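You operate a simulated robot arm through the tools that you are given. There is no shell and no other tool.

You are at the controls of a simulated robot arm. One attempt, no reset.

## Task
Shut the green flush valve, open the red and white ones and start the flush pump.
Fine: set the valves before you start the pump; the flow guard must not trip.
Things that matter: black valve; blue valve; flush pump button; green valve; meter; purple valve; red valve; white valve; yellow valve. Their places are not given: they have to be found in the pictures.

Only the result counts: the job must be done as asked and must still hold three seconds after the hand-in. Knocking over, shifting, dropping, spilling or breaking anything else fails it.

## Robot
A 7-joint arm with a two-finger parallel gripper, fixed in place. Base frame: the origin is on the floor under the middle of its stand, x ahead of it, y to its left, z up. Units: m, rad, N and s.
It reaches about 1.372 m from its shoulder. Its first joint turns from -2.601 to 2.601 rad. Payload 3.43 kg.
Tool frame: the origin (TCP) lies between the finger pads and is the grasp point; the fingertips stand 0.03 m ahead of it; z points along the fingers, y is the line along which they close. The gripper opens to 0.094 m. The fingers are 0.028 m wide and 0.01 m thick; the gripper's body (0.05 by 0.096 m) begins 0.055 m behind the TCP.
Orientation is told as [roll, pitch, yaw] about the base's x, y, z axes, in that order, counted from this pose: with the fingers straight down and closing along the base's y, the tool's x points along the base's -x, its y along +y and its z along -z.

## Interface
- The arm moves only by the tool drive_tool. Its argument "commands" is a list that holds one entry, the list of rows, each a list of 7 numbers: the turn, a rotation vector about the tool's x, y, z in units of 4 degrees (1.0 is 4 degrees), then the shift along the tool's x, y, z in units of 30 mm (1.0 is 30 mm), then the gripper command, from -1 (fully open) to 1 (shut), values between in proportion. In form: [[[rx, ry, rz, tx, ty, tz, hand], ...]]. A call has 1 to 20 rows; each row shifts and turns the commanded pose from where the row before left it, along the tool's axes as they then stand. A call with a number of a shift or a turn outside -1 to 1 is refused whole. Rows are played at 5 a second. More than 0.05 m and 0.15 rad between two rows, or a gripper value outside its range, and nothing of the call is played. Where a pose cannot be reached the arm comes as near as it can. A force on the tool above 40 N (or 10 N above the force at the start of the call, whichever is more), or a blocked arm, ends the call early, and 0.2 s more pass. Each finger travels about 0.045 m/s and halts on what it meets, pressing with about 43 N; the grip force reading is that of the motor and also rises with nothing between the fingers. The clock runs only during rows and for 0.2 s after the last one: add rows that do not move to give the fingers time. The reply holds the time, the measured pose of the TCP, the force on the tool along the base axes, the opening and the grip force, in the units named above and with some noise, with the torque about the TCP (base axes, N m) and any sound that the robot's microphone picked up.
- Cameras (640 x 400 px; columns grow to the right, rows downward): "scene" is fixed at [0.0495, 0.6502, 1.5856]; the picture's right is [0.10, -0.99, 0.00], its down [-0.61, -0.06, -0.79] and it looks along [0.79, 0.08, -0.61] (base axes); focal length 354 px, centre (320, 200). "wrist" rides on the gripper at [0.076, 0.014, -0.103] in the tool frame; the picture's right is [-0.18, 0.98, 0.00], its down [-0.75, -0.14, -0.64] and it looks along [-0.63, -0.12, 0.77] (tool axes); focal length 243 px, centre (320, 200).
- camera(camera): a new picture of that camera. No time passes.
- locate(camera, pixels): there is no depth. For up to 12 entries [column, row, z] of the newest picture of that camera ("zoom" is the newest enlarged one), the place [x, y] in the base frame at which the ray of that pixel passes the height z, good to about 0.002 m. No time passes.
- inspect(camera, box): a new picture of the part [left, top, right, bottom] of that camera's present view, enlarged. No time passes.
- finish_job(): hands the job in; it is judged then, once.

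Leave the gripper open and the arm clear of the work at the hand-in unless told otherwise.

The tools are called after "Call:" by a JSON object that holds its "api" and its "payload". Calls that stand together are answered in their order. drive_tool: Moves the arm, as the interface text tells. Its arguments: {"type":"object","properties":{"commands":{"type":"array","items":{"type":"array","items":{"type":"array","items":{"type":"number"}}}}},"required":["commands"]} The other tools are called the same way: camera (camera) takes a picture; locate (camera, pixels) gives the place at which the rays of pixels pass given heights; inspect (camera, box) takes an enlarged picture of a part of a camera's view; finish_job () hands the job in.

At the start:

```text
clock: 0.0
tool_pos: [0.8142, 0.5599, 1.2417]
ee_rot: [-0.001, -0.001, -0.001]
force: [0.3, -0.2, 0.6]
wrist_torque: [0.0, 0.0, 0.0]
grip_width: 0.0938
finger_force: 0.0
```

scene: 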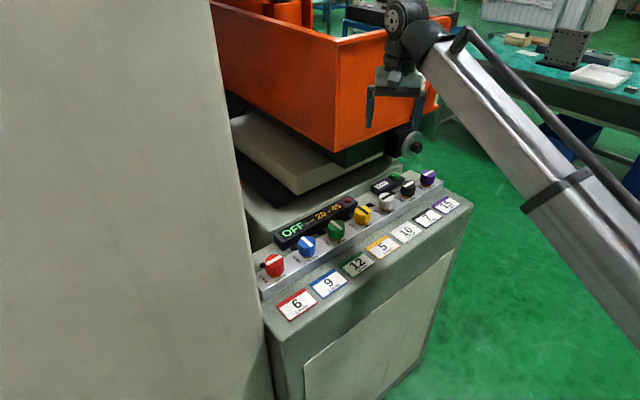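
wrist: 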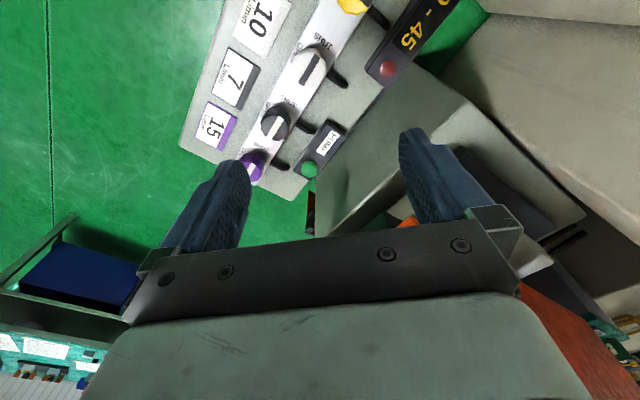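

I see a panel with a row of coloured knobs, number cards below and a display reading "OFF -- 20-45". I'll enlarge the panel in both views to read the labels.

Call:
{"api": "inspect", "payload": {"camera": "scene", "box": [250, 160, 480, 330]}}

Call:
{"api": "inspect", "payload": {"camera": "wrist", "box": [170, 0, 490, 210]}}

```text
2.35 times, centred on (365, 245) of scene
```

zoom: 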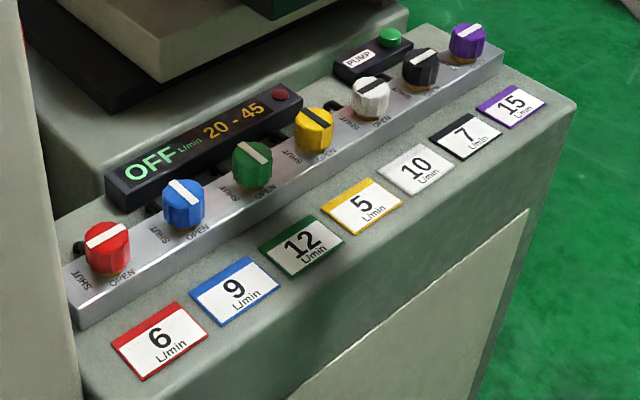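

```text
1.90 times, centred on (330, 105) of wrist
```

zoom: 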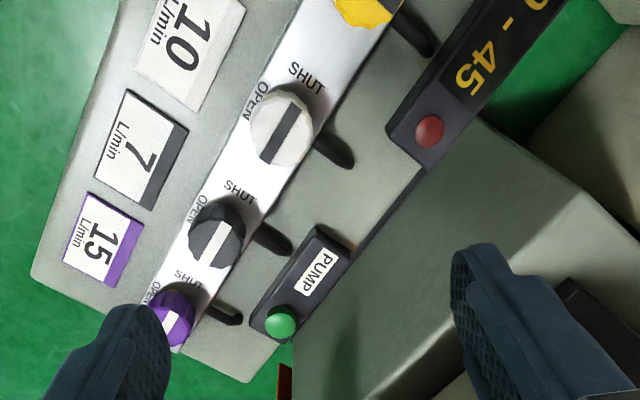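

The cards give each valve's flow and the display gives a guard band of 20–45 L/min. I'll zoom in closer on the knob pointers and the SHUT/OPEN marks.

Call:
{"api": "inspect", "payload": {"camera": "scene", "box": [255, 215, 355, 280]}}

Call:
{"api": "inspect", "payload": {"camera": "scene", "box": [345, 165, 445, 230]}}

Call:
{"api": "inspect", "payload": {"camera": "wrist", "box": [240, 0, 380, 90]}}

Call:
{"api": "inspect", "payload": {"camera": "wrist", "box": [220, 95, 360, 185]}}

```text
6.15 times, centred on (305, 248) of scene
```

zoom: 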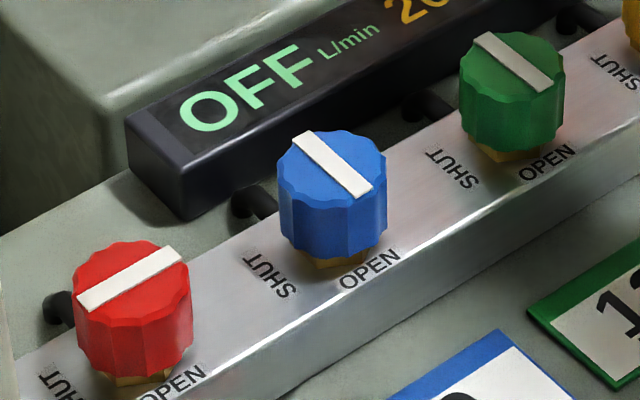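

```text
6.15 times, centred on (395, 198) of scene
```

zoom: 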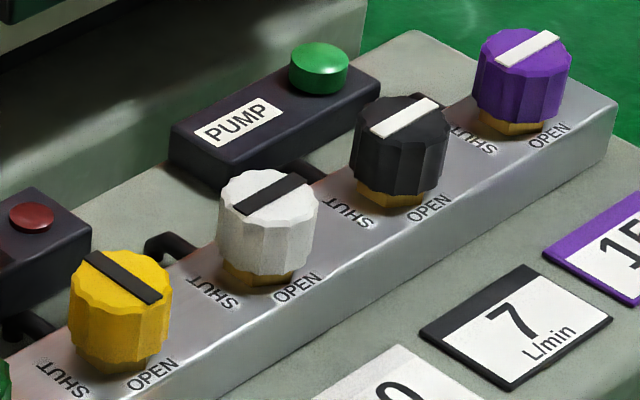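

```text
4.44 times, centred on (310, 45) of wrist
```

zoom: 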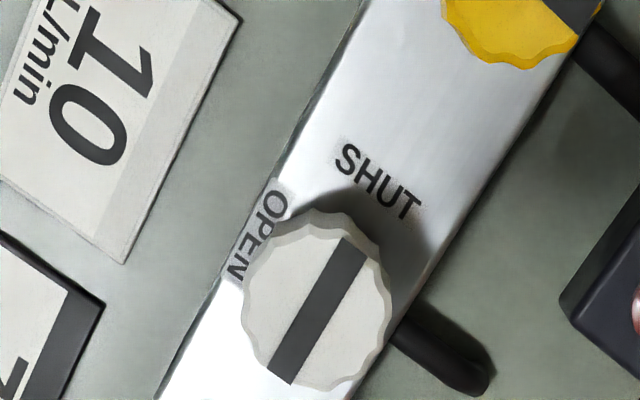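

```text
4.44 times, centred on (290, 140) of wrist
```

zoom: 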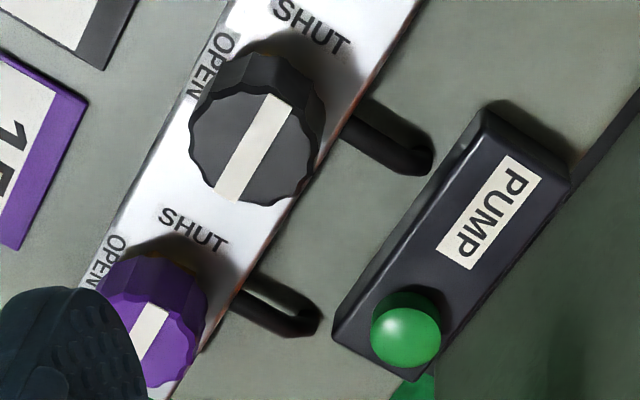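

Reading the pointers: a bar along the row points at SHUT, and a bar across the row points at OPEN. That gives red shut, blue open, green open, yellow open, white shut, black shut and purple shut. With green shut and red and white open, the flow is 6+9+5+10 = 30 L/min, inside 20–45, so no other valve needs touching. Next I'll find the height by comparing rays from both cameras for the white knob, black knob and pump button.

Call:
{"api": "locate", "payload": {"camera": "scene", "pixels": [[386.7, 196.9, 0.7], [386.7, 196.9, 0.8], [386.7, 196.9, 0.9], [386.7, 196.9, 1.0], [408.7, 184.7, 0.7], [408.7, 184.7, 0.8], [408.7, 184.7, 0.9], [408.7, 184.7, 1.0], [394.7, 175.2, 0.7], [394.7, 175.2, 0.8], [394.7, 175.2, 0.9], [394.7, 175.2, 1.0]]}}

Call:
{"api": "locate", "payload": {"camera": "wrist", "pixels": [[309.3, 67.5, 0.7], [309.3, 67.5, 0.8], [309.3, 67.5, 0.9], [309.3, 67.5, 1.0], [274.9, 128.7, 0.7], [274.9, 128.7, 0.8], [274.9, 128.7, 0.9], [274.9, 128.7, 1.0], [309.1, 169.3, 0.7], [309.1, 169.3, 0.8], [309.1, 169.3, 0.9], [309.1, 169.3, 1.0]]}}

```text
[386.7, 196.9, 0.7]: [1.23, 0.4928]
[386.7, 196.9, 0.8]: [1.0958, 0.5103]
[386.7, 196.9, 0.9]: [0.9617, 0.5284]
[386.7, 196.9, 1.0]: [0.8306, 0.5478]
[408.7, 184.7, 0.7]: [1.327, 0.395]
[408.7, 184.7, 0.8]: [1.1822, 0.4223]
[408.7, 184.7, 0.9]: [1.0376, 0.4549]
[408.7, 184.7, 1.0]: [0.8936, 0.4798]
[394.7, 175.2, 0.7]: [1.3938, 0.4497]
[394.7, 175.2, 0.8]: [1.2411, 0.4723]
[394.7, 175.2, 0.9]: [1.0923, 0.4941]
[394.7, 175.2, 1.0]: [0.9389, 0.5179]
```

```text
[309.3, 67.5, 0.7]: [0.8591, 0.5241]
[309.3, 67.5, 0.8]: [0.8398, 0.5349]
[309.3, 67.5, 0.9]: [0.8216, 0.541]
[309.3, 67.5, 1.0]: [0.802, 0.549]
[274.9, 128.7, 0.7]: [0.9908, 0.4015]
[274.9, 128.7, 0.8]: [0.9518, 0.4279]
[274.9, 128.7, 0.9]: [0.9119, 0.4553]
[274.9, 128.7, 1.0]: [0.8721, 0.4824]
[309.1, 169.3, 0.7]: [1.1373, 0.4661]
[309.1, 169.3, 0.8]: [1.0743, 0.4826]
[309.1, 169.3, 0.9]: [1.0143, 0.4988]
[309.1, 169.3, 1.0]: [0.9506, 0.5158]
```

The two sets of rays agree at knob tops of z≈1.02 and a pump button at z≈0.99. Now I'll locate every knob top in the scene picture at z=1.02, and the base labels at lower heights.

Call:
{"api": "locate", "payload": {"camera": "scene", "pixels": [[274.1, 261.0, 1.022], [306.95, 242.3, 1.022], [336.4, 225.6, 1.022], [362.8, 210.7, 1.022], [386.7, 196.9, 1.022], [408.7, 184.7, 1.022], [428.8, 173.9, 1.022], [394.7, 175.2, 0.987], [262, 275, 1.02], [262, 275, 1.2], [225, 100, 1.4], [297, 306, 0.96]]}}

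Call:
{"api": "inspect", "payload": {"camera": "scene", "box": [200, 100, 440, 300]}}

```text
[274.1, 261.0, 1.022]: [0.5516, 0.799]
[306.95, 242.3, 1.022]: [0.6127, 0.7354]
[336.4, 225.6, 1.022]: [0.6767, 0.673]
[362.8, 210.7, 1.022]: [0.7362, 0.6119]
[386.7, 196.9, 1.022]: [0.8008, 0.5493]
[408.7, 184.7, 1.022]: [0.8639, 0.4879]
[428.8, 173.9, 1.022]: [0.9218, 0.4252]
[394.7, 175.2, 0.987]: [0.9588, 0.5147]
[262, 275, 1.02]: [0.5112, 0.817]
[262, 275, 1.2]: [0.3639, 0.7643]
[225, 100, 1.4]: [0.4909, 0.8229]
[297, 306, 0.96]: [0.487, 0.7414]
```

```text
2.00 times, centred on (320, 200) of scene
```

zoom: 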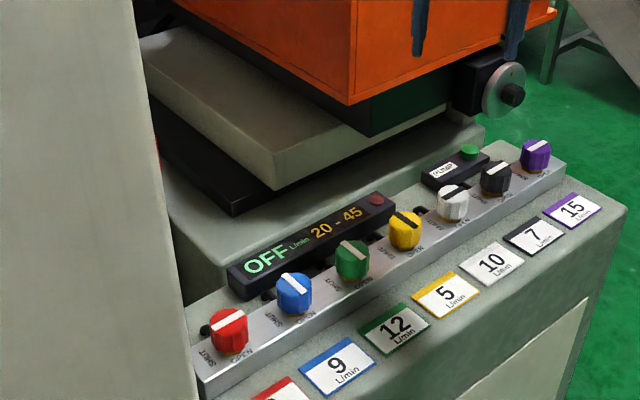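

All seven knobs lie on a line, about 88 mm apart. Red is at (0.552,0.799), green at (0.677,0.673), white at (0.801,0.549), and the row runs about 45° to the base axes. There is a tall grey column left of red. I'll move back to about (0.65,0.60,1.25) and turn 45° counter-clockwise so the wrist camera can see red and the column.

Call:
{"api": "drive_tool", "payload": {"commands": [[[0, 0, 0, 0.9, 0.22, 0, -1], [0, 0, 0, 0.9, 0.22, 0, -1], [0, 0, 0, 0.9, 0.22, 0, -1], [0, 0, 0, 0.9, 0.22, 0, -1], [0, 0, 0, 0.9, 0.22, 0, -1], [0, 0, 0, 0.9, 0.22, 0, -1], [0, 0, -0.94, 0, 0, 0, -1], [0, 0, -0.94, 0, 0, 0, -1], [0, 0, -0.94, 0, 0, 0, -1], [0, 0, -0.94, 0, 0, 0, -1], [0, 0, -0.94, 0, 0, 0, -1], [0, 0, -0.94, 0, 0, 0, -1], [0, 0, -0.94, 0, 0, 0, -1], [0, 0, -0.94, 0, 0, 0, -1], [0, 0, -0.94, 0, 0, 0, -1], [0, 0, -0.94, 0, 0, 0, -1], [0, 0, -0.94, 0, 0, 0, -1], [0, 0, -0.91, 0, 0, 0, -1], [0, 0, 0, 0, 0, 0, -1]]]}}

Call:
{"api": "camera", "payload": {"camera": "wrist"}}

Call:
{"api": "camera", "payload": {"camera": "scene"}}

```text
clock: 3.2
tool_pos: [0.6629, 0.6102, 1.2123]
ee_rot: [0.004, -0.014, 0.577]
force: [1.0, 0.3, -1.0]
wrist_torque: [0.01, 0.05, 0.03]
grip_width: 0.0941
finger_force: 0.1
out of reach, approached as far as the arm can: row 3, 4, 5, 6
stopped in row 16: the force on the tool passed its limit at 50 N (the readings are from after the stop); the commanded pose is now the measured one
```

```text
taken
```

wrist: 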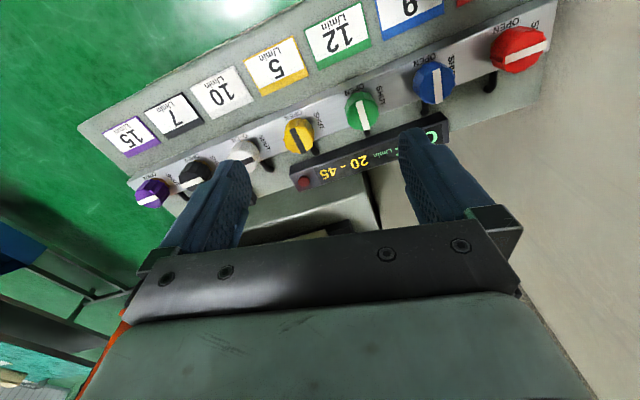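

```text
taken
```

scene: 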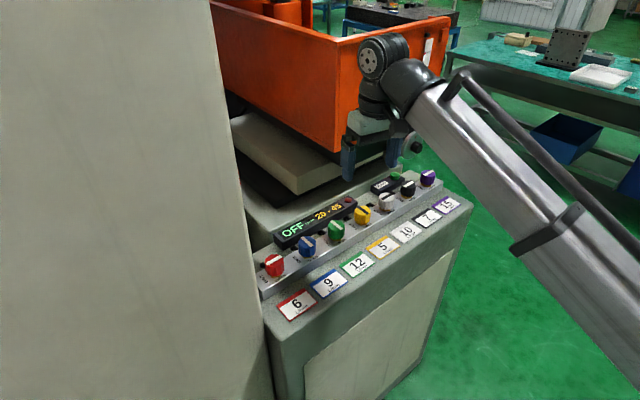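

The arm says the closer pose is out of reach, and a 50 N contact then stopped the turn at 33° yaw. I'll look closely at the gripper and its surroundings before going on.

Call:
{"api": "inspect", "payload": {"camera": "scene", "box": [300, 10, 460, 210]}}

Call:
{"api": "inspect", "payload": {"camera": "wrist", "box": [380, 0, 640, 170]}}

Call:
{"api": "inspect", "payload": {"camera": "wrist", "box": [0, 200, 240, 400]}}

```text
2.00 times, centred on (380, 110) of scene
```

zoom: 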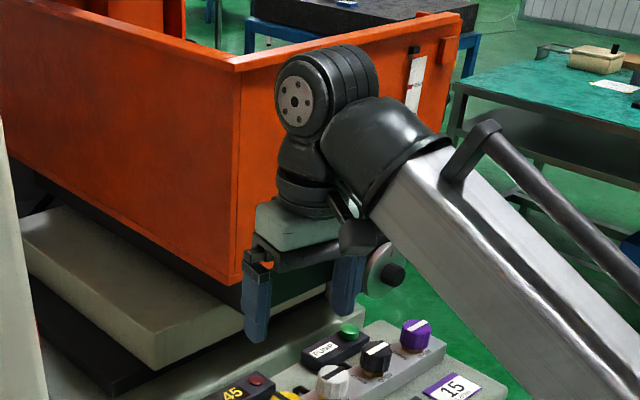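

```text
2.35 times, centred on (510, 85) of wrist
```

zoom: 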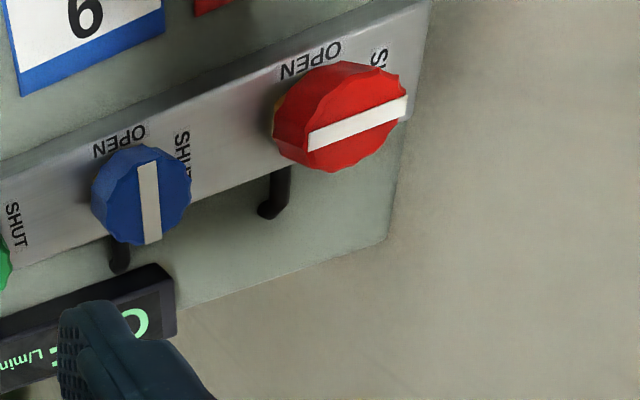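

```text
2.00 times, centred on (120, 300) of wrist
```

zoom: 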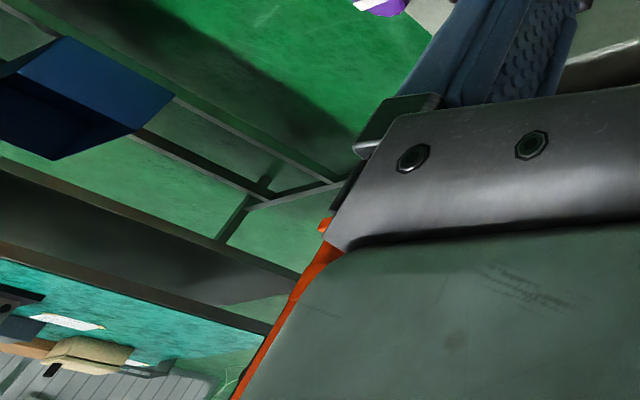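

The black camera mount on the base side of the gripper sits right against the forearm. So the stop looks like the wrist touching its own arm as it turned toward the forearm, not the panel. I'll use yaws from 0 to −90° instead, which keeps the mount away from the forearm. Now I'll locate the bar height (blue OPEN label at wrist (424.9,59.9), scene (313.1,259.1)), the wall edge by red and the red knob.

Call:
{"api": "locate", "payload": {"camera": "wrist", "pixels": [[424.9, 59.9, 0.96], [424.9, 59.9, 1.0], [556.8, 0, 0.97], [551, 43, 0.97], [537.7, 102, 0.97], [446, 132, 0.97], [518, 50, 1.022], [435, 83, 1.022], [362, 112, 1.022], [551, 43, 1.1], [537.7, 102, 1.1]]}}

Call:
{"api": "locate", "payload": {"camera": "scene", "pixels": [[313.1, 259.1, 0.96], [313.1, 259.1, 1.0], [259, 280, 0.97], [258, 255, 1.0], [240, 180, 1.1], [273, 395, 0.6], [335, 151, 1.15], [335, 151, 1.2], [337, 40, 1.4], [445, 20, 1.4]]}}

```text
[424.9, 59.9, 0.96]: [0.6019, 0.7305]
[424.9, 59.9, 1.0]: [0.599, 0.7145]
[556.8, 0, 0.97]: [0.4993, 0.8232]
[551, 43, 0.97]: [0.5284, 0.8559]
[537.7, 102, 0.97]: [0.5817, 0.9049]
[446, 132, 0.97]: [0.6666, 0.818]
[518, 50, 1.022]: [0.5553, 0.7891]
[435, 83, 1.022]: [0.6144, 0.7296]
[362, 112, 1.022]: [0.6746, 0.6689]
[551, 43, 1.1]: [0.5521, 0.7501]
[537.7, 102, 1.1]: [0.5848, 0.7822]
```

```text
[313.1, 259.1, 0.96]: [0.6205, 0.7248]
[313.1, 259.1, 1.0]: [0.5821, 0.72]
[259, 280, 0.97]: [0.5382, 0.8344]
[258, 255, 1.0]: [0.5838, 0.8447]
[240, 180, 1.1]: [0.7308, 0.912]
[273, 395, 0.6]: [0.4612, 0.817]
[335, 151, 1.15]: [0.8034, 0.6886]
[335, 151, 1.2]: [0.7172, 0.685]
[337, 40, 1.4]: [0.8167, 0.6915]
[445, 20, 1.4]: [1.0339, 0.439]
```

The bar top is at z≈0.981, so the knobs are about 41 mm tall. The wall junction by red is only about 57 mm beyond the red knob's centre, so red needs care. I'll start with white, which has free space around it. First I'll move out to about (0.78,0.53,1.2), turn back to yaw ≈ 0, and look.

Call:
{"api": "drive_tool", "payload": {"commands": [[[0, 0, 0, -0.36, -0.88, 0, -1], [0, 0, 0, -0.36, -0.88, 0, -1], [0, 0, 0, -0.36, -0.88, 0, -1], [0, 0, 0, -0.36, -0.88, 0, -1], [0, 0, 0, -0.36, -0.88, 0, -1], [0, 0, 0.83, 0, 0, 0, -1], [0, 0, 0.83, 0, 0, 0, -1], [0, 0, 0.83, 0, 0, 0, -1], [0, 0, 0.83, 0, 0, 0, -1], [0, 0, 0.83, 0, 0, 0, -1], [0, 0, 0.83, 0, 0, 0, -1], [0, 0, 0.83, 0, 0, 0, -1], [0, 0, 0.83, 0, 0, 0, -1], [0, 0, 0.83, 0, 0, 0, -1], [0, 0, 0.83, 0, 0, 0, -1], [0, 0, 0, 0, 0, 0, -1]]]}}

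Call:
{"api": "camera", "payload": {"camera": "wrist"}}

Call:
{"api": "camera", "payload": {"camera": "scene"}}

```text
clock: 6.6
tool_pos: [0.78, 0.5282, 1.2145]
ee_rot: [0.01, -0.011, -0.001]
force: [0.3, 1.3, -0.2]
wrist_torque: [0.01, 0.01, 0.03]
grip_width: 0.094
finger_force: 0.0
```

```text
taken
```

wrist: 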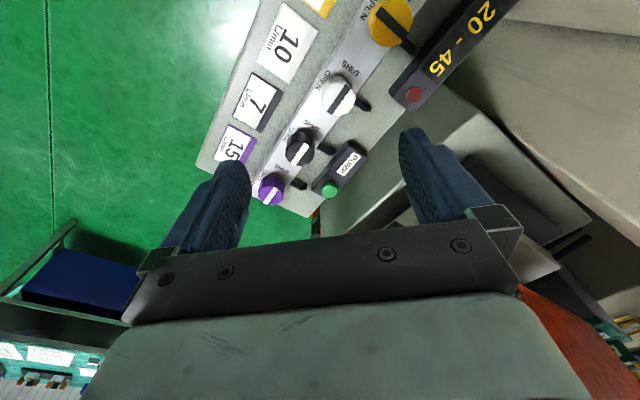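

```text
taken
```

scene: 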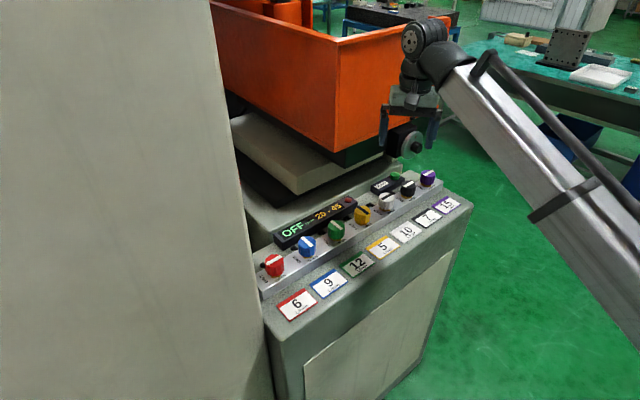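

The turn back worked. I'll zoom on the press plate and orange bin behind the panel to see how much room there is behind the knobs.

Call:
{"api": "inspect", "payload": {"camera": "wrist", "box": [400, 100, 640, 400]}}

Call:
{"api": "inspect", "payload": {"camera": "scene", "box": [220, 90, 440, 230]}}

```text
1.33 times, centred on (520, 250) of wrist
```

zoom: 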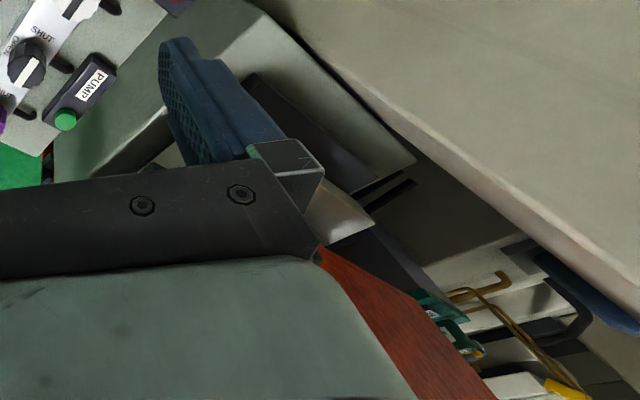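

```text
2.86 times, centred on (330, 160) of scene
```

zoom: 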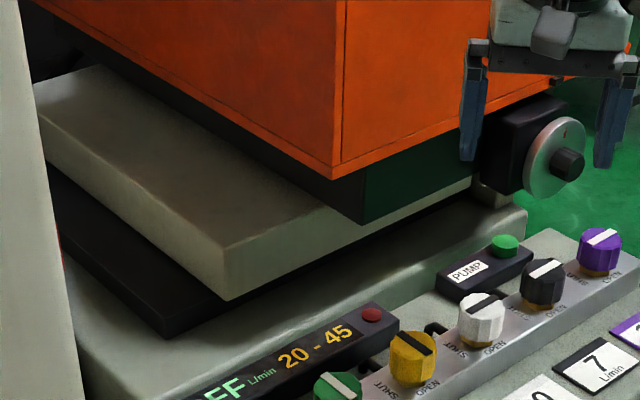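

In the wrist picture the bin's lower near corner shows at about (591,323), and in the scene picture at about (335.9,152.3). I'll triangulate it, and also the press plate corner: wrist (591,222), scene about (298,195).

Call:
{"api": "locate", "payload": {"camera": "wrist", "pixels": [[591, 323, 1.1], [591, 323, 1.15], [591, 323, 1.2], [591, 222, 1.0], [591, 222, 1.1], [338, 96, 1.022], [330, 189, 0.987], [301, 147, 1.022]]}}

Call:
{"api": "locate", "payload": {"camera": "scene", "pixels": [[335.9, 152.3, 1.1], [335.9, 152.3, 1.15], [335.9, 152.3, 1.2], [297, 195, 1.0], [297, 195, 1.1]]}}

Call:
{"api": "inspect", "payload": {"camera": "wrist", "box": [540, 270, 640, 340]}}

```text
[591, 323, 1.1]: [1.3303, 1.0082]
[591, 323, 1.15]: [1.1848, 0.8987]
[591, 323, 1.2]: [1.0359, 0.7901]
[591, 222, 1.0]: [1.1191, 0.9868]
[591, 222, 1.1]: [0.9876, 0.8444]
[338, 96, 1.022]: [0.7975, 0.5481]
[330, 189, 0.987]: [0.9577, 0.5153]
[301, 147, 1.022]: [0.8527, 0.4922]
```

```text
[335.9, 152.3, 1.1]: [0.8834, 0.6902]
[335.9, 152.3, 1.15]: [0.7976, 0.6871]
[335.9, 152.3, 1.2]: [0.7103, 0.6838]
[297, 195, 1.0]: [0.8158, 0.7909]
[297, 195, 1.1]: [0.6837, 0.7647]
```

```text
5.71 times, centred on (590, 305) of wrist
```

zoom: 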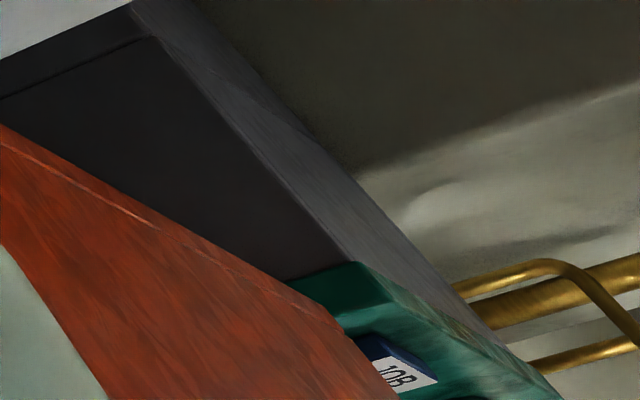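

The two rays don't match, so I misjudged that corner. I'll take closer looks at both views.

Call:
{"api": "inspect", "payload": {"camera": "wrist", "box": [460, 130, 640, 260]}}

Call:
{"api": "inspect", "payload": {"camera": "wrist", "box": [480, 260, 640, 400]}}

Call:
{"api": "inspect", "payload": {"camera": "scene", "box": [200, 0, 470, 170]}}

```text
3.08 times, centred on (550, 195) of wrist
```

zoom: 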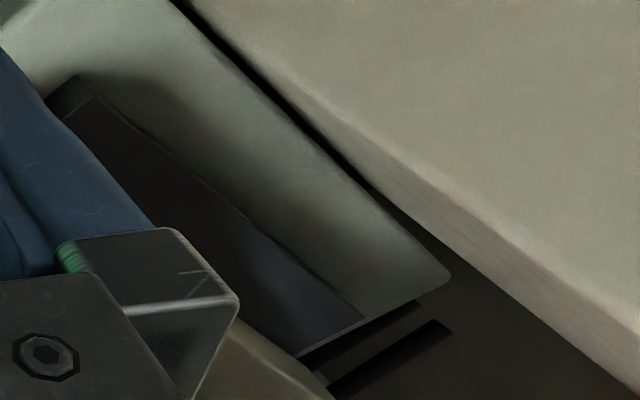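

```text
2.86 times, centred on (560, 330) of wrist
```

zoom: 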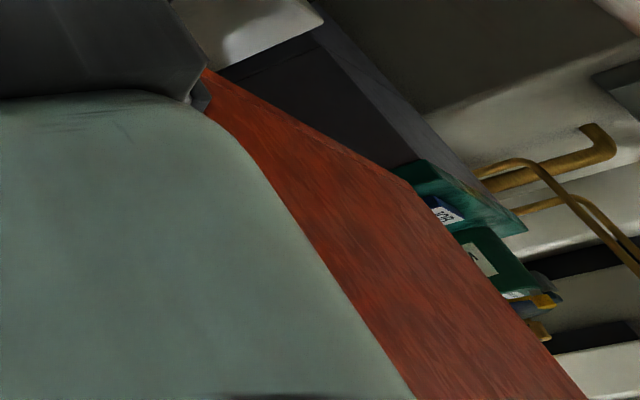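

```text
2.35 times, centred on (335, 85) of scene
```

zoom: 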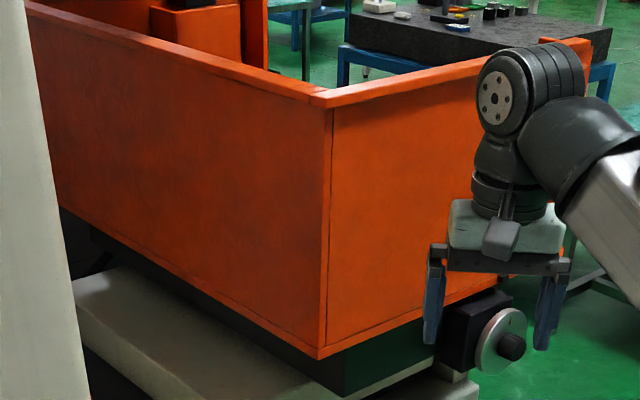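

The bin's near vertical edge is at roughly (0.91,0.695), with its bottom at about z=1.085, well behind the knob row. The remaining question is the wall by the red knob, so I'll zoom the scene there.

Call:
{"api": "inspect", "payload": {"camera": "scene", "box": [235, 240, 335, 400]}}

Call:
{"api": "inspect", "payload": {"camera": "scene", "box": [240, 240, 310, 310]}}

```text
2.50 times, centred on (285, 320) of scene
```

zoom: 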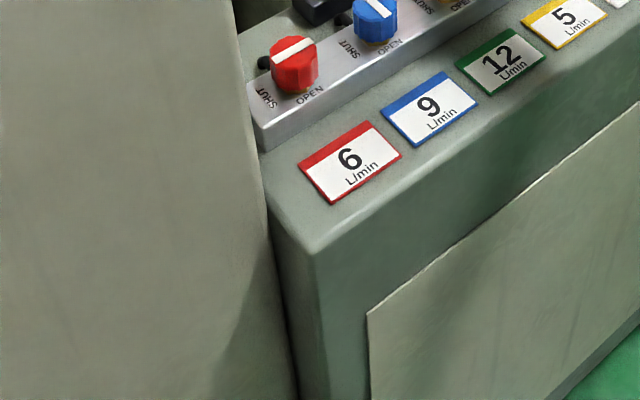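

```text
5.71 times, centred on (275, 275) of scene
```

zoom: 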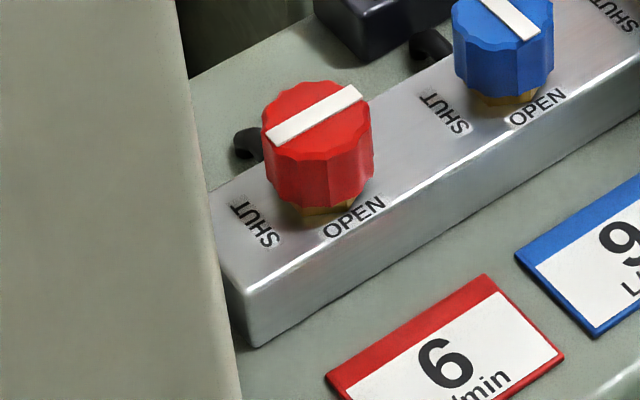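

In the scene zoom the bar's end face is visible just right of the column edge. So the wall begins about 0.06 m past the red knob, and I'll deal with that later. Now white: I'll turn clockwise 80–90° (positive rz) up here in free space, so that opening it ends near yaw 0.

Call:
{"api": "drive_tool", "payload": {"commands": [[[0, 0, 1, 0, 0, 0, -1], [0, 0, 1, 0, 0, 0, -1], [0, 0, 1, 0, 0, 0, -1], [0, 0, 1, 0, 0, 0, -1], [0, 0, 1, 0, 0, 0, -1], [0, 0, 1, 0, 0, 0, -1], [0, 0, 1, 0, 0, 0, -1], [0, 0, 1, 0, 0, 0, -1], [0, 0, 1, 0, 0, 0, -1], [0, 0, 1, 0, 0, 0, -1], [0, 0, 1, 0, 0, 0, -1], [0, 0, 1, 0, 0, 0, -1], [0, 0, 1, 0, 0, 0, -1], [0, 0, 1, 0, 0, 0, -1], [0, 0, 1, 0, 0, 0, -1], [0, 0, 1, 0, 0, 0, -1], [0, 0, 1, 0, 0, 0, -1], [0, 0, 1, 0, 0, 0, -1], [0, 0, 1, 0, 0, 0, -1], [0, 0, 1, 0, 0, 0, -1]]]}}

Call:
{"api": "camera", "payload": {"camera": "wrist"}}

Call:
{"api": "camera", "payload": {"camera": "scene"}}

```text
clock: 10.8
tool_pos: [0.7807, 0.5291, 1.2137]
ee_rot: [0.013, 0.008, -1.398]
force: [-0.1, -0.5, -0.2]
wrist_torque: [0.02, 0.05, 0.0]
grip_width: 0.0941
finger_force: 0.0
```

```text
taken
```

wrist: 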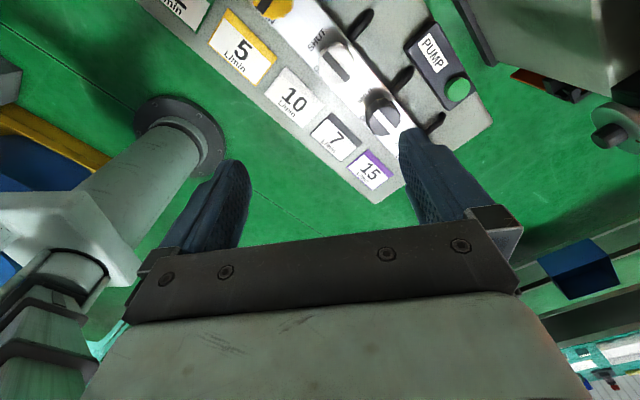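

```text
taken
```

scene: 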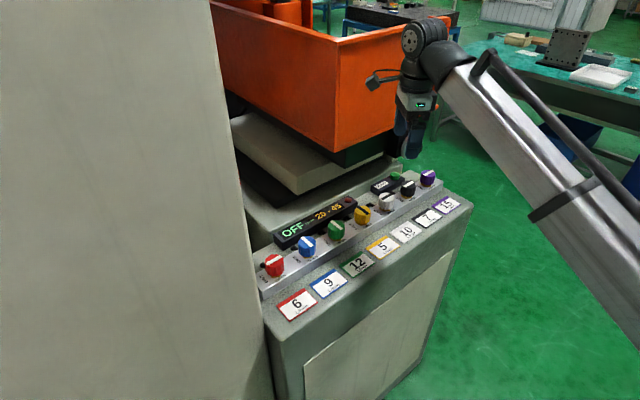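

The turn worked without contact (yaw −80°). Next I'll add 8° more, shift about 19 mm each way to sit over white at ≈(0.799,0.549), go down to z≈1.10 and check the alignment from the wrist.

Call:
{"api": "drive_tool", "payload": {"commands": [[[0, 0, 1, 0, 0, 0, -1], [0, 0, 1, 0, 0, 0, -1], [0, 0, 0, 0.32, 0.31, 0, -1], [0, 0, 0, 0.32, 0.31, 0, -1], [0, 0, 0, 0, 0, 0.7, -1], [0, 0, 0, 0, 0, 0.7, -1], [0, 0, 0, 0, 0, 0.7, -1], [0, 0, 0, 0, 0, 0.7, -1], [0, 0, 0, 0, 0, 0.7, -1], [0, 0, 0, 0, 0, 0, -1]]]}}

Call:
{"api": "camera", "payload": {"camera": "wrist"}}

Call:
{"api": "inspect", "payload": {"camera": "scene", "box": [320, 90, 460, 230]}}

```text
clock: 13.0
tool_pos: [0.7973, 0.5488, 1.1101]
ee_rot: [0.012, 0.009, -1.538]
force: [0.5, -0.4, 0.5]
wrist_torque: [-0.01, -0.02, 0.02]
grip_width: 0.0939
finger_force: 0.0
```

```text
taken
```

wrist: 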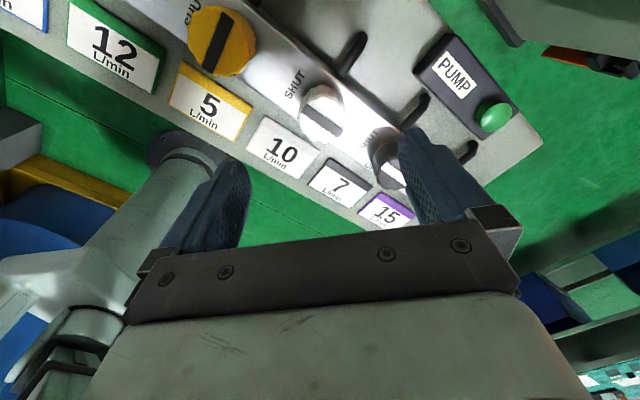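

```text
2.86 times, centred on (390, 160) of scene
```

zoom: 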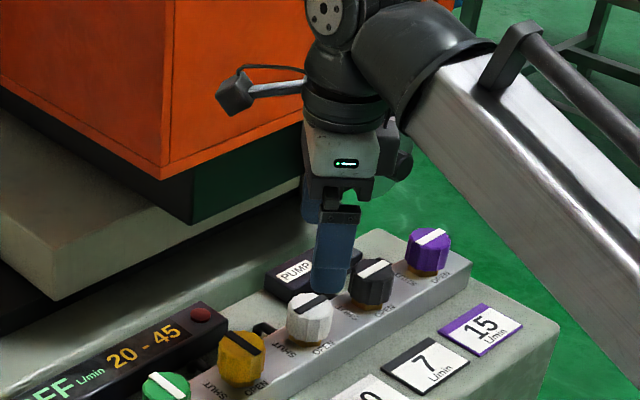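

I see the white knob between the fingers at about (323,112). I'll locate its top at z=1.022 to refine the centring.

Call:
{"api": "inspect", "payload": {"camera": "wrist", "box": [270, 60, 380, 150]}}

```text
4.44 times, centred on (325, 105) of wrist
```

zoom: 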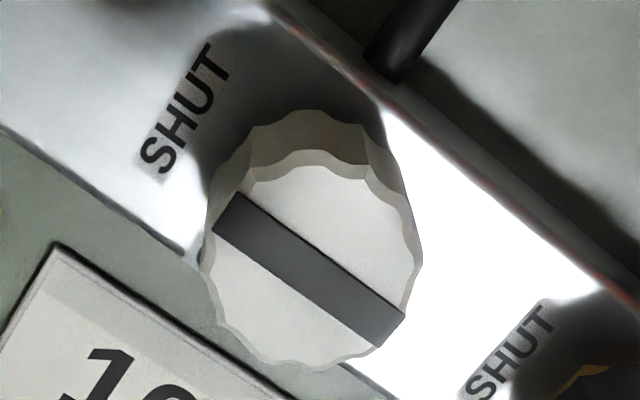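

The top-face centre is at about zoom (312,265). I'll locate that, plus the ends of its pointer bar.

Call:
{"api": "locate", "payload": {"camera": "zoom", "pixels": [[312, 265, 1.022], [225, 210, 1.022], [395, 330, 1.022], [213, 240, 1.022], [418, 280, 1.022], [290, 155, 1.022], [335, 370, 1.022]]}}

```text
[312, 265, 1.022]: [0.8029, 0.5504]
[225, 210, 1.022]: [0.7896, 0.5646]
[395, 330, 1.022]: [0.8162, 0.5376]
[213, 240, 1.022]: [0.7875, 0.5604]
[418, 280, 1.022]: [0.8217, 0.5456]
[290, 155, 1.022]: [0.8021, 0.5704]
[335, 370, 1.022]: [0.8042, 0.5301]
```

The wrist view puts white's centre at ≈(0.802,0.550), and it is 40 mm wide. I'll shift 4 mm in x and 1 mm in y and go down to z≈1.019, which puts the fingertips about 8 mm above the bar.

Call:
{"api": "drive_tool", "payload": {"commands": [[[0, 0, 0, 0.05, 0.14, 0, -1], [0, 0, 0, 0, 0, 0.6, -1], [0, 0, 0, 0, 0, 0.6, -1], [0, 0, 0, 0, 0, 0.6, -1], [0, 0, 0, 0, 0, 0.6, -1], [0, 0, 0, 0, 0, 0.3, -1], [0, 0, 0, 0, 0, 0.3, -1], [0, 0, 0, 0, 0, 0, -1]]]}}

Call:
{"api": "camera", "payload": {"camera": "wrist"}}

Call:
{"api": "inspect", "payload": {"camera": "scene", "box": [320, 120, 460, 230]}}

```text
clock: 14.8
tool_pos: [0.8037, 0.5525, 1.0168]
ee_rot: [0.013, 0.01, -1.538]
force: [0.0, -0.1, 0.0]
wrist_torque: [0.0, 0.01, 0.02]
grip_width: 0.094
finger_force: 0.1
```

```text
taken
```

wrist: 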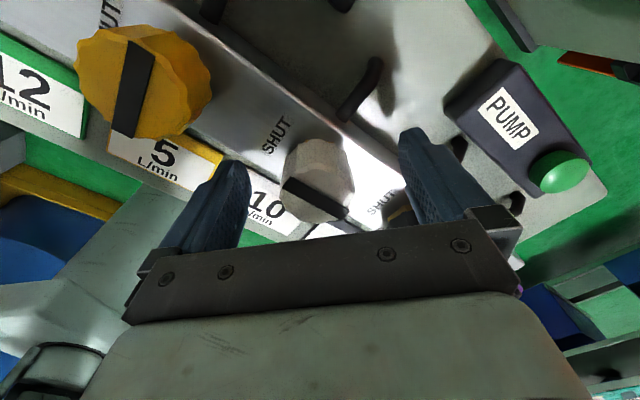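

```text
3.64 times, centred on (390, 175) of scene
```

zoom: 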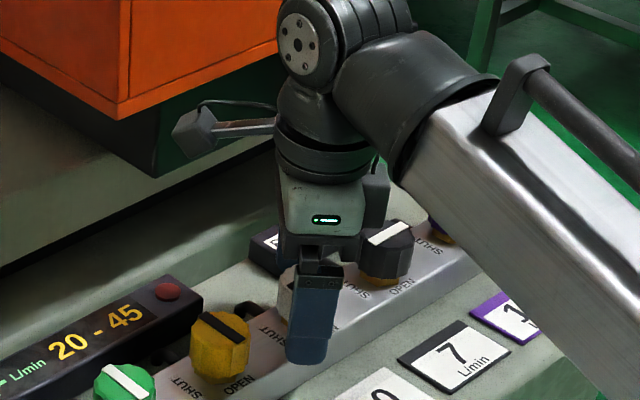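

The fingers are straddling white and no force is showing. I'll close on it now.

Call:
{"api": "drive_tool", "payload": {"commands": [[[0, 0, 0, 0, 0, 0, 1], [0, 0, 0, 0, 0, 0, 1], [0, 0, 0, 0, 0, 0, 1], [0, 0, 0, 0, 0, 0, 1], [0, 0, 0, 0, 0, 0, 1], [0, 0, 0, 0, 0, 0, 1]]]}}

Call:
{"api": "inspect", "payload": {"camera": "wrist", "box": [240, 100, 420, 240]}}

```text
clock: 16.2
tool_pos: [0.8011, 0.5527, 1.0169]
ee_rot: [0.011, 0.01, -1.534]
force: [-21.2, -4.7, -7.3]
wrist_torque: [0.01, 0.01, -0.09]
grip_width: 0.0411
finger_force: 44.6
```

```text
2.86 times, centred on (330, 170) of wrist
```

zoom: 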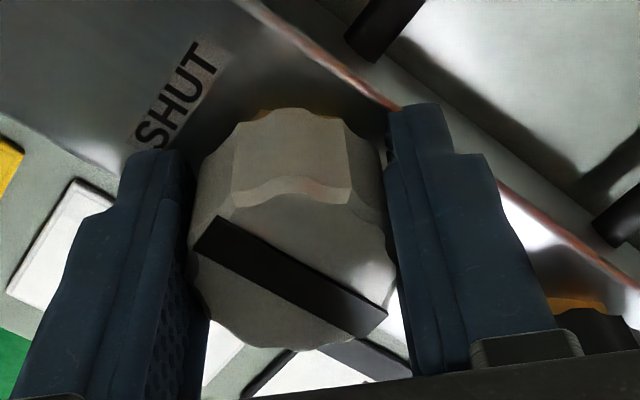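

It is gripped at 41 mm, but there is a −21 N side force, so I'm about 3 mm off in x and 2 mm off in y. I'll ease open to ~60 mm, shift by that much, and close again.

Call:
{"api": "drive_tool", "payload": {"commands": [[[0, 0, 0, 0, 0, 0, -0.3], [0, 0, 0, 0, 0, 0, -0.3], [0, 0, 0, -0.07, -0.1, 0, -0.3], [0, 0, 0, 0, 0, 0, 1], [0, 0, 0, 0, 0, 0, 1], [0, 0, 0, 0, 0, 0, 1], [0, 0, 0, 0, 0, 0, 1]]]}}

```text
clock: 17.8
tool_pos: [0.8012, 0.5507, 1.0172]
ee_rot: [0.012, 0.012, -1.537]
force: [11.1, 0.1, 2.5]
wrist_torque: [-0.04, 0.07, 0.1]
grip_width: 0.0398
finger_force: 45.1
```

It is now well centred (11 N, width 39.8 mm). I'll turn counter-clockwise in 4° steps, starting with 10 rows (40°).

Call:
{"api": "drive_tool", "payload": {"commands": [[[0, 0, -1, 0, 0, 0, 1], [0, 0, -1, 0, 0, 0, 1], [0, 0, -1, 0, 0, 0, 1], [0, 0, -1, 0, 0, 0, 1], [0, 0, -1, 0, 0, 0, 1], [0, 0, -1, 0, 0, 0, 1], [0, 0, -1, 0, 0, 0, 1], [0, 0, -1, 0, 0, 0, 1], [0, 0, -1, 0, 0, 0, 1], [0, 0, -1, 0, 0, 0, 1]]]}}

Call:
{"api": "inspect", "payload": {"camera": "wrist", "box": [240, 80, 420, 240]}}

```text
clock: 20.0
tool_pos: [0.8016, 0.5496, 1.0177]
ee_rot: [0.012, 0.001, -0.837]
force: [-13.1, -5.1, -33.7]
wrist_torque: [-0.4, 1.14, -0.04]
grip_width: 0.0398
finger_force: 45.3
```

```text
2.50 times, centred on (330, 160) of wrist
```

zoom: 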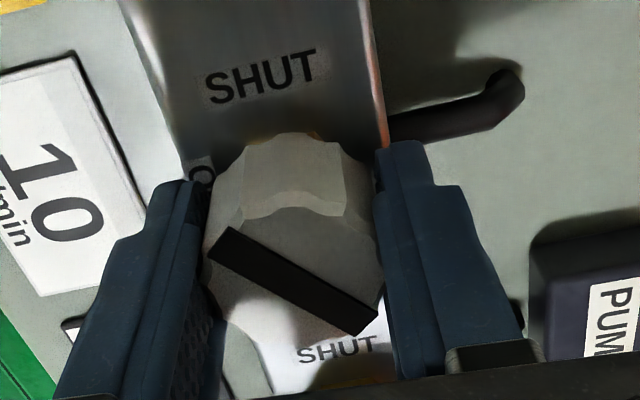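

The knob is turning with the fingers, but −34 N has built up along z (the arm is tugging up on the knob). I'll ease down 2 mm and check before going on.

Call:
{"api": "drive_tool", "payload": {"commands": [[[0, 0, 0, 0, 0, 0.06, 1], [0, 0, 0, 0, 0, 0, 1]]]}}

```text
clock: 20.6
tool_pos: [0.801, 0.5509, 1.0173]
ee_rot: [0.013, 0.001, -0.838]
force: [-12.3, -8.1, -18.3]
wrist_torque: [-0.63, 1.23, 0.01]
grip_width: 0.0395
finger_force: 45.1
```

The z force fell to −18 N. I'll continue turning in shorter batches with slight easing down.

Call:
{"api": "drive_tool", "payload": {"commands": [[[0, 0, -1, 0, 0, 0.04, 1], [0, 0, -1, 0, 0, 0, 1], [0, 0, -1, 0, 0, 0.03, 1], [0, 0, -1, 0, 0, 0, 1], [0, 0, -1, 0, 0, 0.03, 1]]]}}

```text
clock: 21.8
tool_pos: [0.8, 0.5501, 1.0169]
ee_rot: [0.015, -0.006, -0.487]
force: [-7.2, -12.8, 35.9]
wrist_torque: [-1.35, 0.54, -0.01]
grip_width: 0.0395
finger_force: 44.9
```

That over-corrected: z is now +36 N. I'll raise about 2 mm and continue turning.

Call:
{"api": "drive_tool", "payload": {"commands": [[[0, 0, 0, 0, 0, -0.06, 1], [0, 0, -1, 0, 0, 0, 1], [0, 0, -1, 0, 0, 0, 1], [0, 0, -1, 0, 0, 0, 1]]]}}

```text
clock: 22.8
tool_pos: [0.8011, 0.5484, 1.0171]
ee_rot: [0.011, -0.005, -0.28]
force: [-4.2, -18.5, 18.4]
wrist_torque: [-1.0, 0.89, -0.01]
grip_width: 0.0393
finger_force: 44.9
```

Now at yaw −16°. I'll continue with four more steps, easing 1 mm in −y and slightly up.

Call:
{"api": "drive_tool", "payload": {"commands": [[[0, 0, -1, 0, -0.03, -0.02, 1], [0, 0, -1, 0, 0, 0, 1], [0, 0, -1, 0, 0, 0, 1], [0, 0, -1, 0, 0, 0, 1]]]}}

Call:
{"api": "inspect", "payload": {"camera": "wrist", "box": [240, 80, 420, 240]}}

Call:
{"api": "inspect", "payload": {"camera": "scene", "box": [320, 140, 460, 230]}}

```text
clock: 23.8
tool_pos: [0.8014, 0.5499, 1.0177]
ee_rot: [0.012, -0.009, 0.0]
force: [-2.8, -10.1, 17.1]
wrist_torque: [-1.35, 1.2, -0.03]
grip_width: 0.0397
finger_force: 45.2
```

```text
2.50 times, centred on (330, 160) of wrist
```

zoom: 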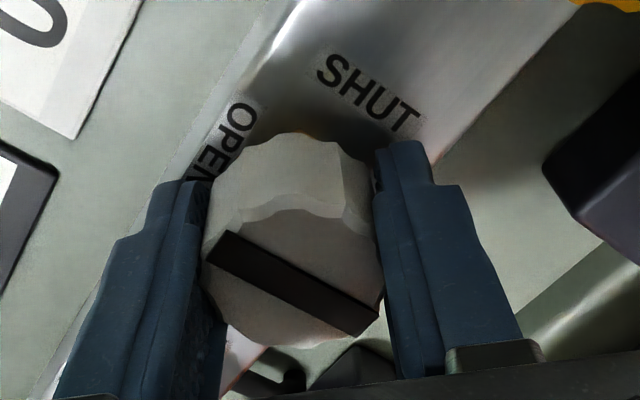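

```text
4.44 times, centred on (390, 185) of scene
```

zoom: 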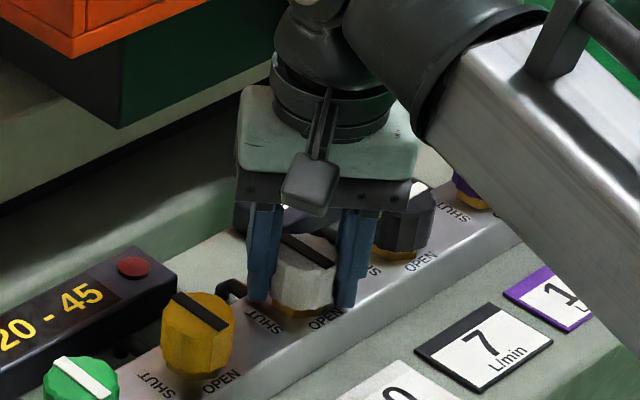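

White has turned 88° and its bar now matches yellow's open direction. I'll add the last 2°, then open the fingers.

Call:
{"api": "drive_tool", "payload": {"commands": [[[0, 0, -0.5, 0, 0, 0, 1], [0, 0, 0, 0, 0, 0, 1]]]}}

```text
clock: 24.4
tool_pos: [0.8003, 0.5485, 1.0169]
ee_rot: [0.011, -0.013, 0.034]
force: [-5.3, -11.9, 10.2]
wrist_torque: [-0.99, 0.04, -0.85]
grip_width: 0.0397
finger_force: 44.9
```

Torque about z now reads −0.85, so the open stop is reached. I'll release and lift about 90 mm.

Call:
{"api": "drive_tool", "payload": {"commands": [[[0, 0, 0, 0, 0, 0, -0.5], [0, 0, 0, 0, 0, 0, -0.5], [0, 0, 0, 0, 0, 0, -0.5], [0, 0, 0, 0, 0, -0.5, -0.5], [0, 0, 0, 0, 0, -0.8, -1], [0, 0, 0, 0, 0, -0.8, -1], [0, 0, 0, 0, 0, -0.8, -1], [0, 0, 0, 0, 0, -0.4, -1], [0, 0, 0, 0, 0, 0, -1]]]}}

Call:
{"api": "camera", "payload": {"camera": "wrist"}}

Call:
{"api": "camera", "payload": {"camera": "scene"}}

```text
clock: 26.4
tool_pos: [0.7997, 0.5488, 1.1178]
ee_rot: [0.009, -0.01, 0.034]
force: [-0.6, -1.1, 0.2]
wrist_torque: [0.04, -0.01, -0.03]
grip_width: 0.094
finger_force: 0.0
```

```text
taken
```

wrist: 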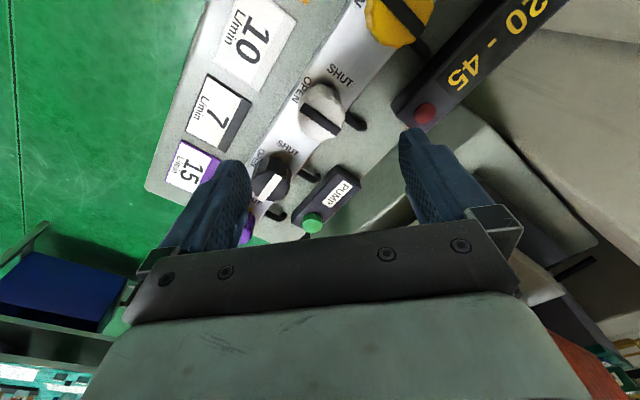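

```text
taken
```

scene: 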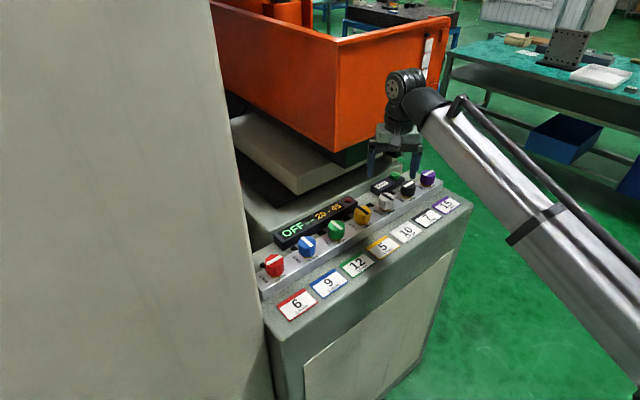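

White now matches yellow's open direction. Next is green. I'll check where the display box sits relative to green, using both views (lamp at scene ≈(348,200), wrist ≈(424,113)).

Call:
{"api": "inspect", "payload": {"camera": "wrist", "box": [370, 0, 560, 140]}}

Call:
{"api": "inspect", "payload": {"camera": "scene", "box": [270, 190, 370, 260]}}

Call:
{"api": "locate", "payload": {"camera": "wrist", "pixels": [[424, 113, 0.98], [424, 113, 1.02], [424, 113, 1.06]]}}

Call:
{"api": "locate", "payload": {"camera": "scene", "pixels": [[347.9, 200.1, 0.98], [347.9, 200.1, 1.02], [347.9, 200.1, 1.06]]}}

```text
2.86 times, centred on (465, 70) of wrist
```

zoom: 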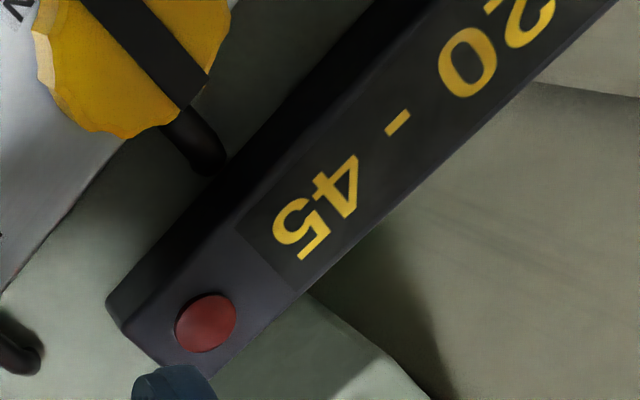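

```text
5.71 times, centred on (320, 225) of scene
```

zoom: 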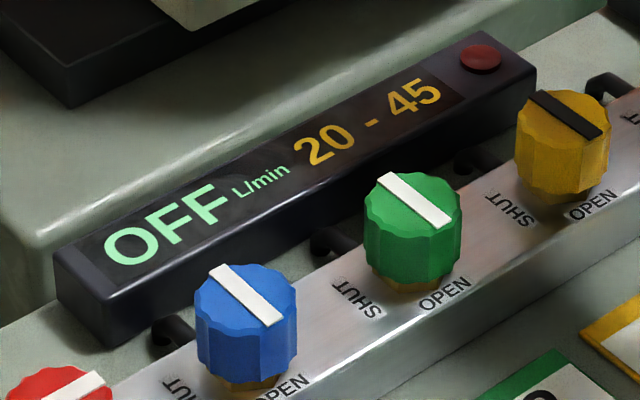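

```text
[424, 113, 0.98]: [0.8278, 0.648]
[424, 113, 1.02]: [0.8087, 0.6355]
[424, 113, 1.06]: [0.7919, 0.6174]
```

```text
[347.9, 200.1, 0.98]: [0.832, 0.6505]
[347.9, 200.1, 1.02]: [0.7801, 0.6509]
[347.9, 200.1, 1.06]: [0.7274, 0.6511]
```

The lamp is at z≈0.985, so the display box top is about 0.98, just below where my fingertips will be. I'll keep the fingers part-open (~70 mm) and move along the row to above green at ≈(0.6765,0.6735).

Call:
{"api": "drive_tool", "payload": {"commands": [[[0, 0, 0, 0.79, 0.86, 0, -0.5], [0, 0, 0, 0.79, 0.86, 0, -0.5], [0, 0, 0, 0.79, 0.86, 0, -0.5], [0, 0, 0, 0.79, 0.86, 0, -0.5], [0, 0, 0, 0.79, 0.86, 0, -0.5], [0, 0, 0, 0, 0, 0, -0.5], [0, 0, 0, 0, 0, 0, -0.5]]]}}

Call:
{"api": "inspect", "payload": {"camera": "wrist", "box": [250, 60, 410, 180]}}

Call:
{"api": "camera", "payload": {"camera": "scene"}}

Call:
{"api": "camera", "payload": {"camera": "wrist"}}

```text
clock: 28.0
tool_pos: [0.6762, 0.6746, 1.1163]
ee_rot: [0.01, -0.012, 0.033]
force: [0.9, 0.0, 0.5]
wrist_torque: [-0.01, 0.02, -0.01]
grip_width: 0.0705
finger_force: 0.2
```

```text
3.33 times, centred on (330, 120) of wrist
```

zoom: 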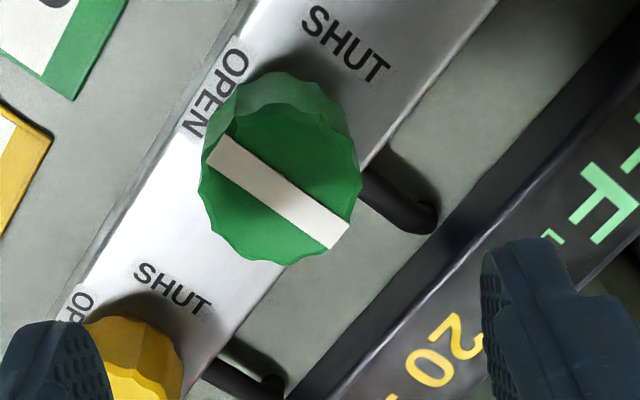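

```text
taken
```

scene: 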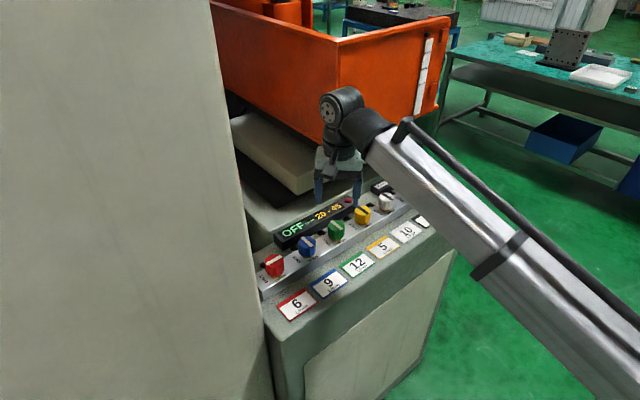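

```text
taken
```

wrist: 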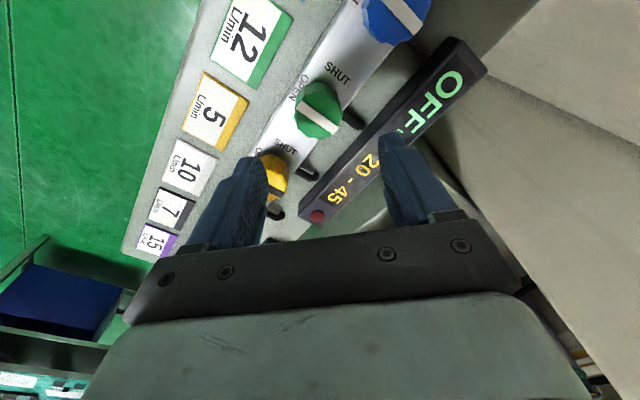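

The green bar runs across the row (open), with its centre at zoom ≈(278,192). I'll locate it.

Call:
{"api": "locate", "payload": {"camera": "zoom", "pixels": [[278, 192, 1.022], [213, 152, 1.022], [340, 235, 1.022], [200, 190, 1.022], [358, 190, 1.022], [262, 262, 1.022]]}}

```text
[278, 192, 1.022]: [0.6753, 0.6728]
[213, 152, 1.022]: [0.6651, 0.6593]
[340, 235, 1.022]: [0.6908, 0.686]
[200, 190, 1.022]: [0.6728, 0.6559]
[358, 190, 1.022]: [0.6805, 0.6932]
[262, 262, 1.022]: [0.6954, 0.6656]
```

Green's centre is at ≈(0.677,0.6735). I'm within 1 mm, so I'll go straight down to z≈1.02 with the fingers 70 mm open.

Call:
{"api": "drive_tool", "payload": {"commands": [[[0, 0, 0, -0.02, -0.03, 0, -0.5], [0, 0, 0, 0, 0, 0.6, -0.5], [0, 0, 0, 0, 0, 0.6, -0.5], [0, 0, 0, 0, 0, 0.6, -0.5], [0, 0, 0, 0, 0, 0.6, -0.5], [0, 0, 0, 0, 0, 0.4, -0.5], [0, 0, 0, 0, 0, 0.35, -0.5], [0, 0, 0, 0, 0, 0, -0.5]]]}}

Call:
{"api": "camera", "payload": {"camera": "wrist"}}

Call:
{"api": "inspect", "payload": {"camera": "scene", "box": [270, 130, 410, 260]}}

```text
clock: 29.8
tool_pos: [0.6791, 0.6734, 1.0218]
ee_rot: [0.011, -0.012, 0.034]
force: [0.5, 0.1, 0.2]
wrist_torque: [-0.02, -0.02, -0.01]
grip_width: 0.0704
finger_force: 0.1
```

```text
taken
```

wrist: 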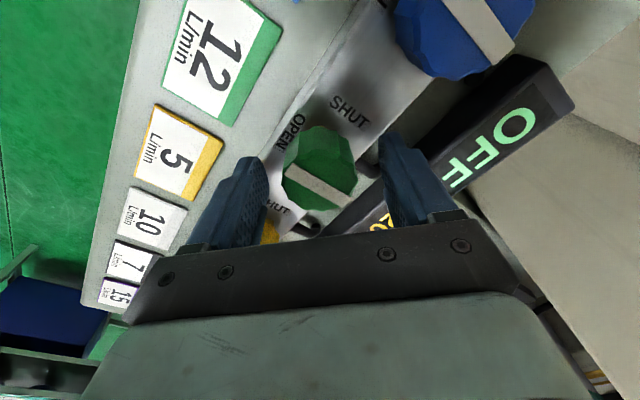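

```text
3.08 times, centred on (340, 195) of scene
```

zoom: 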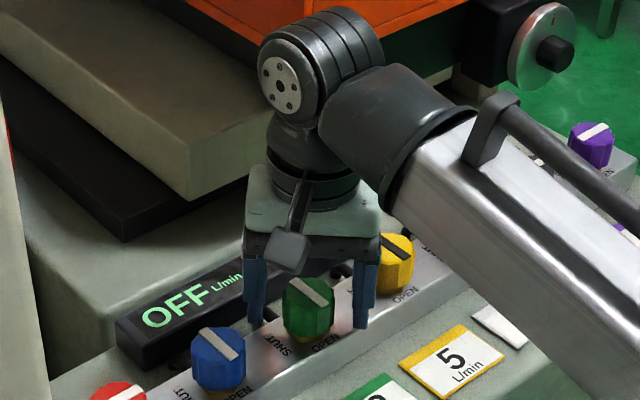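

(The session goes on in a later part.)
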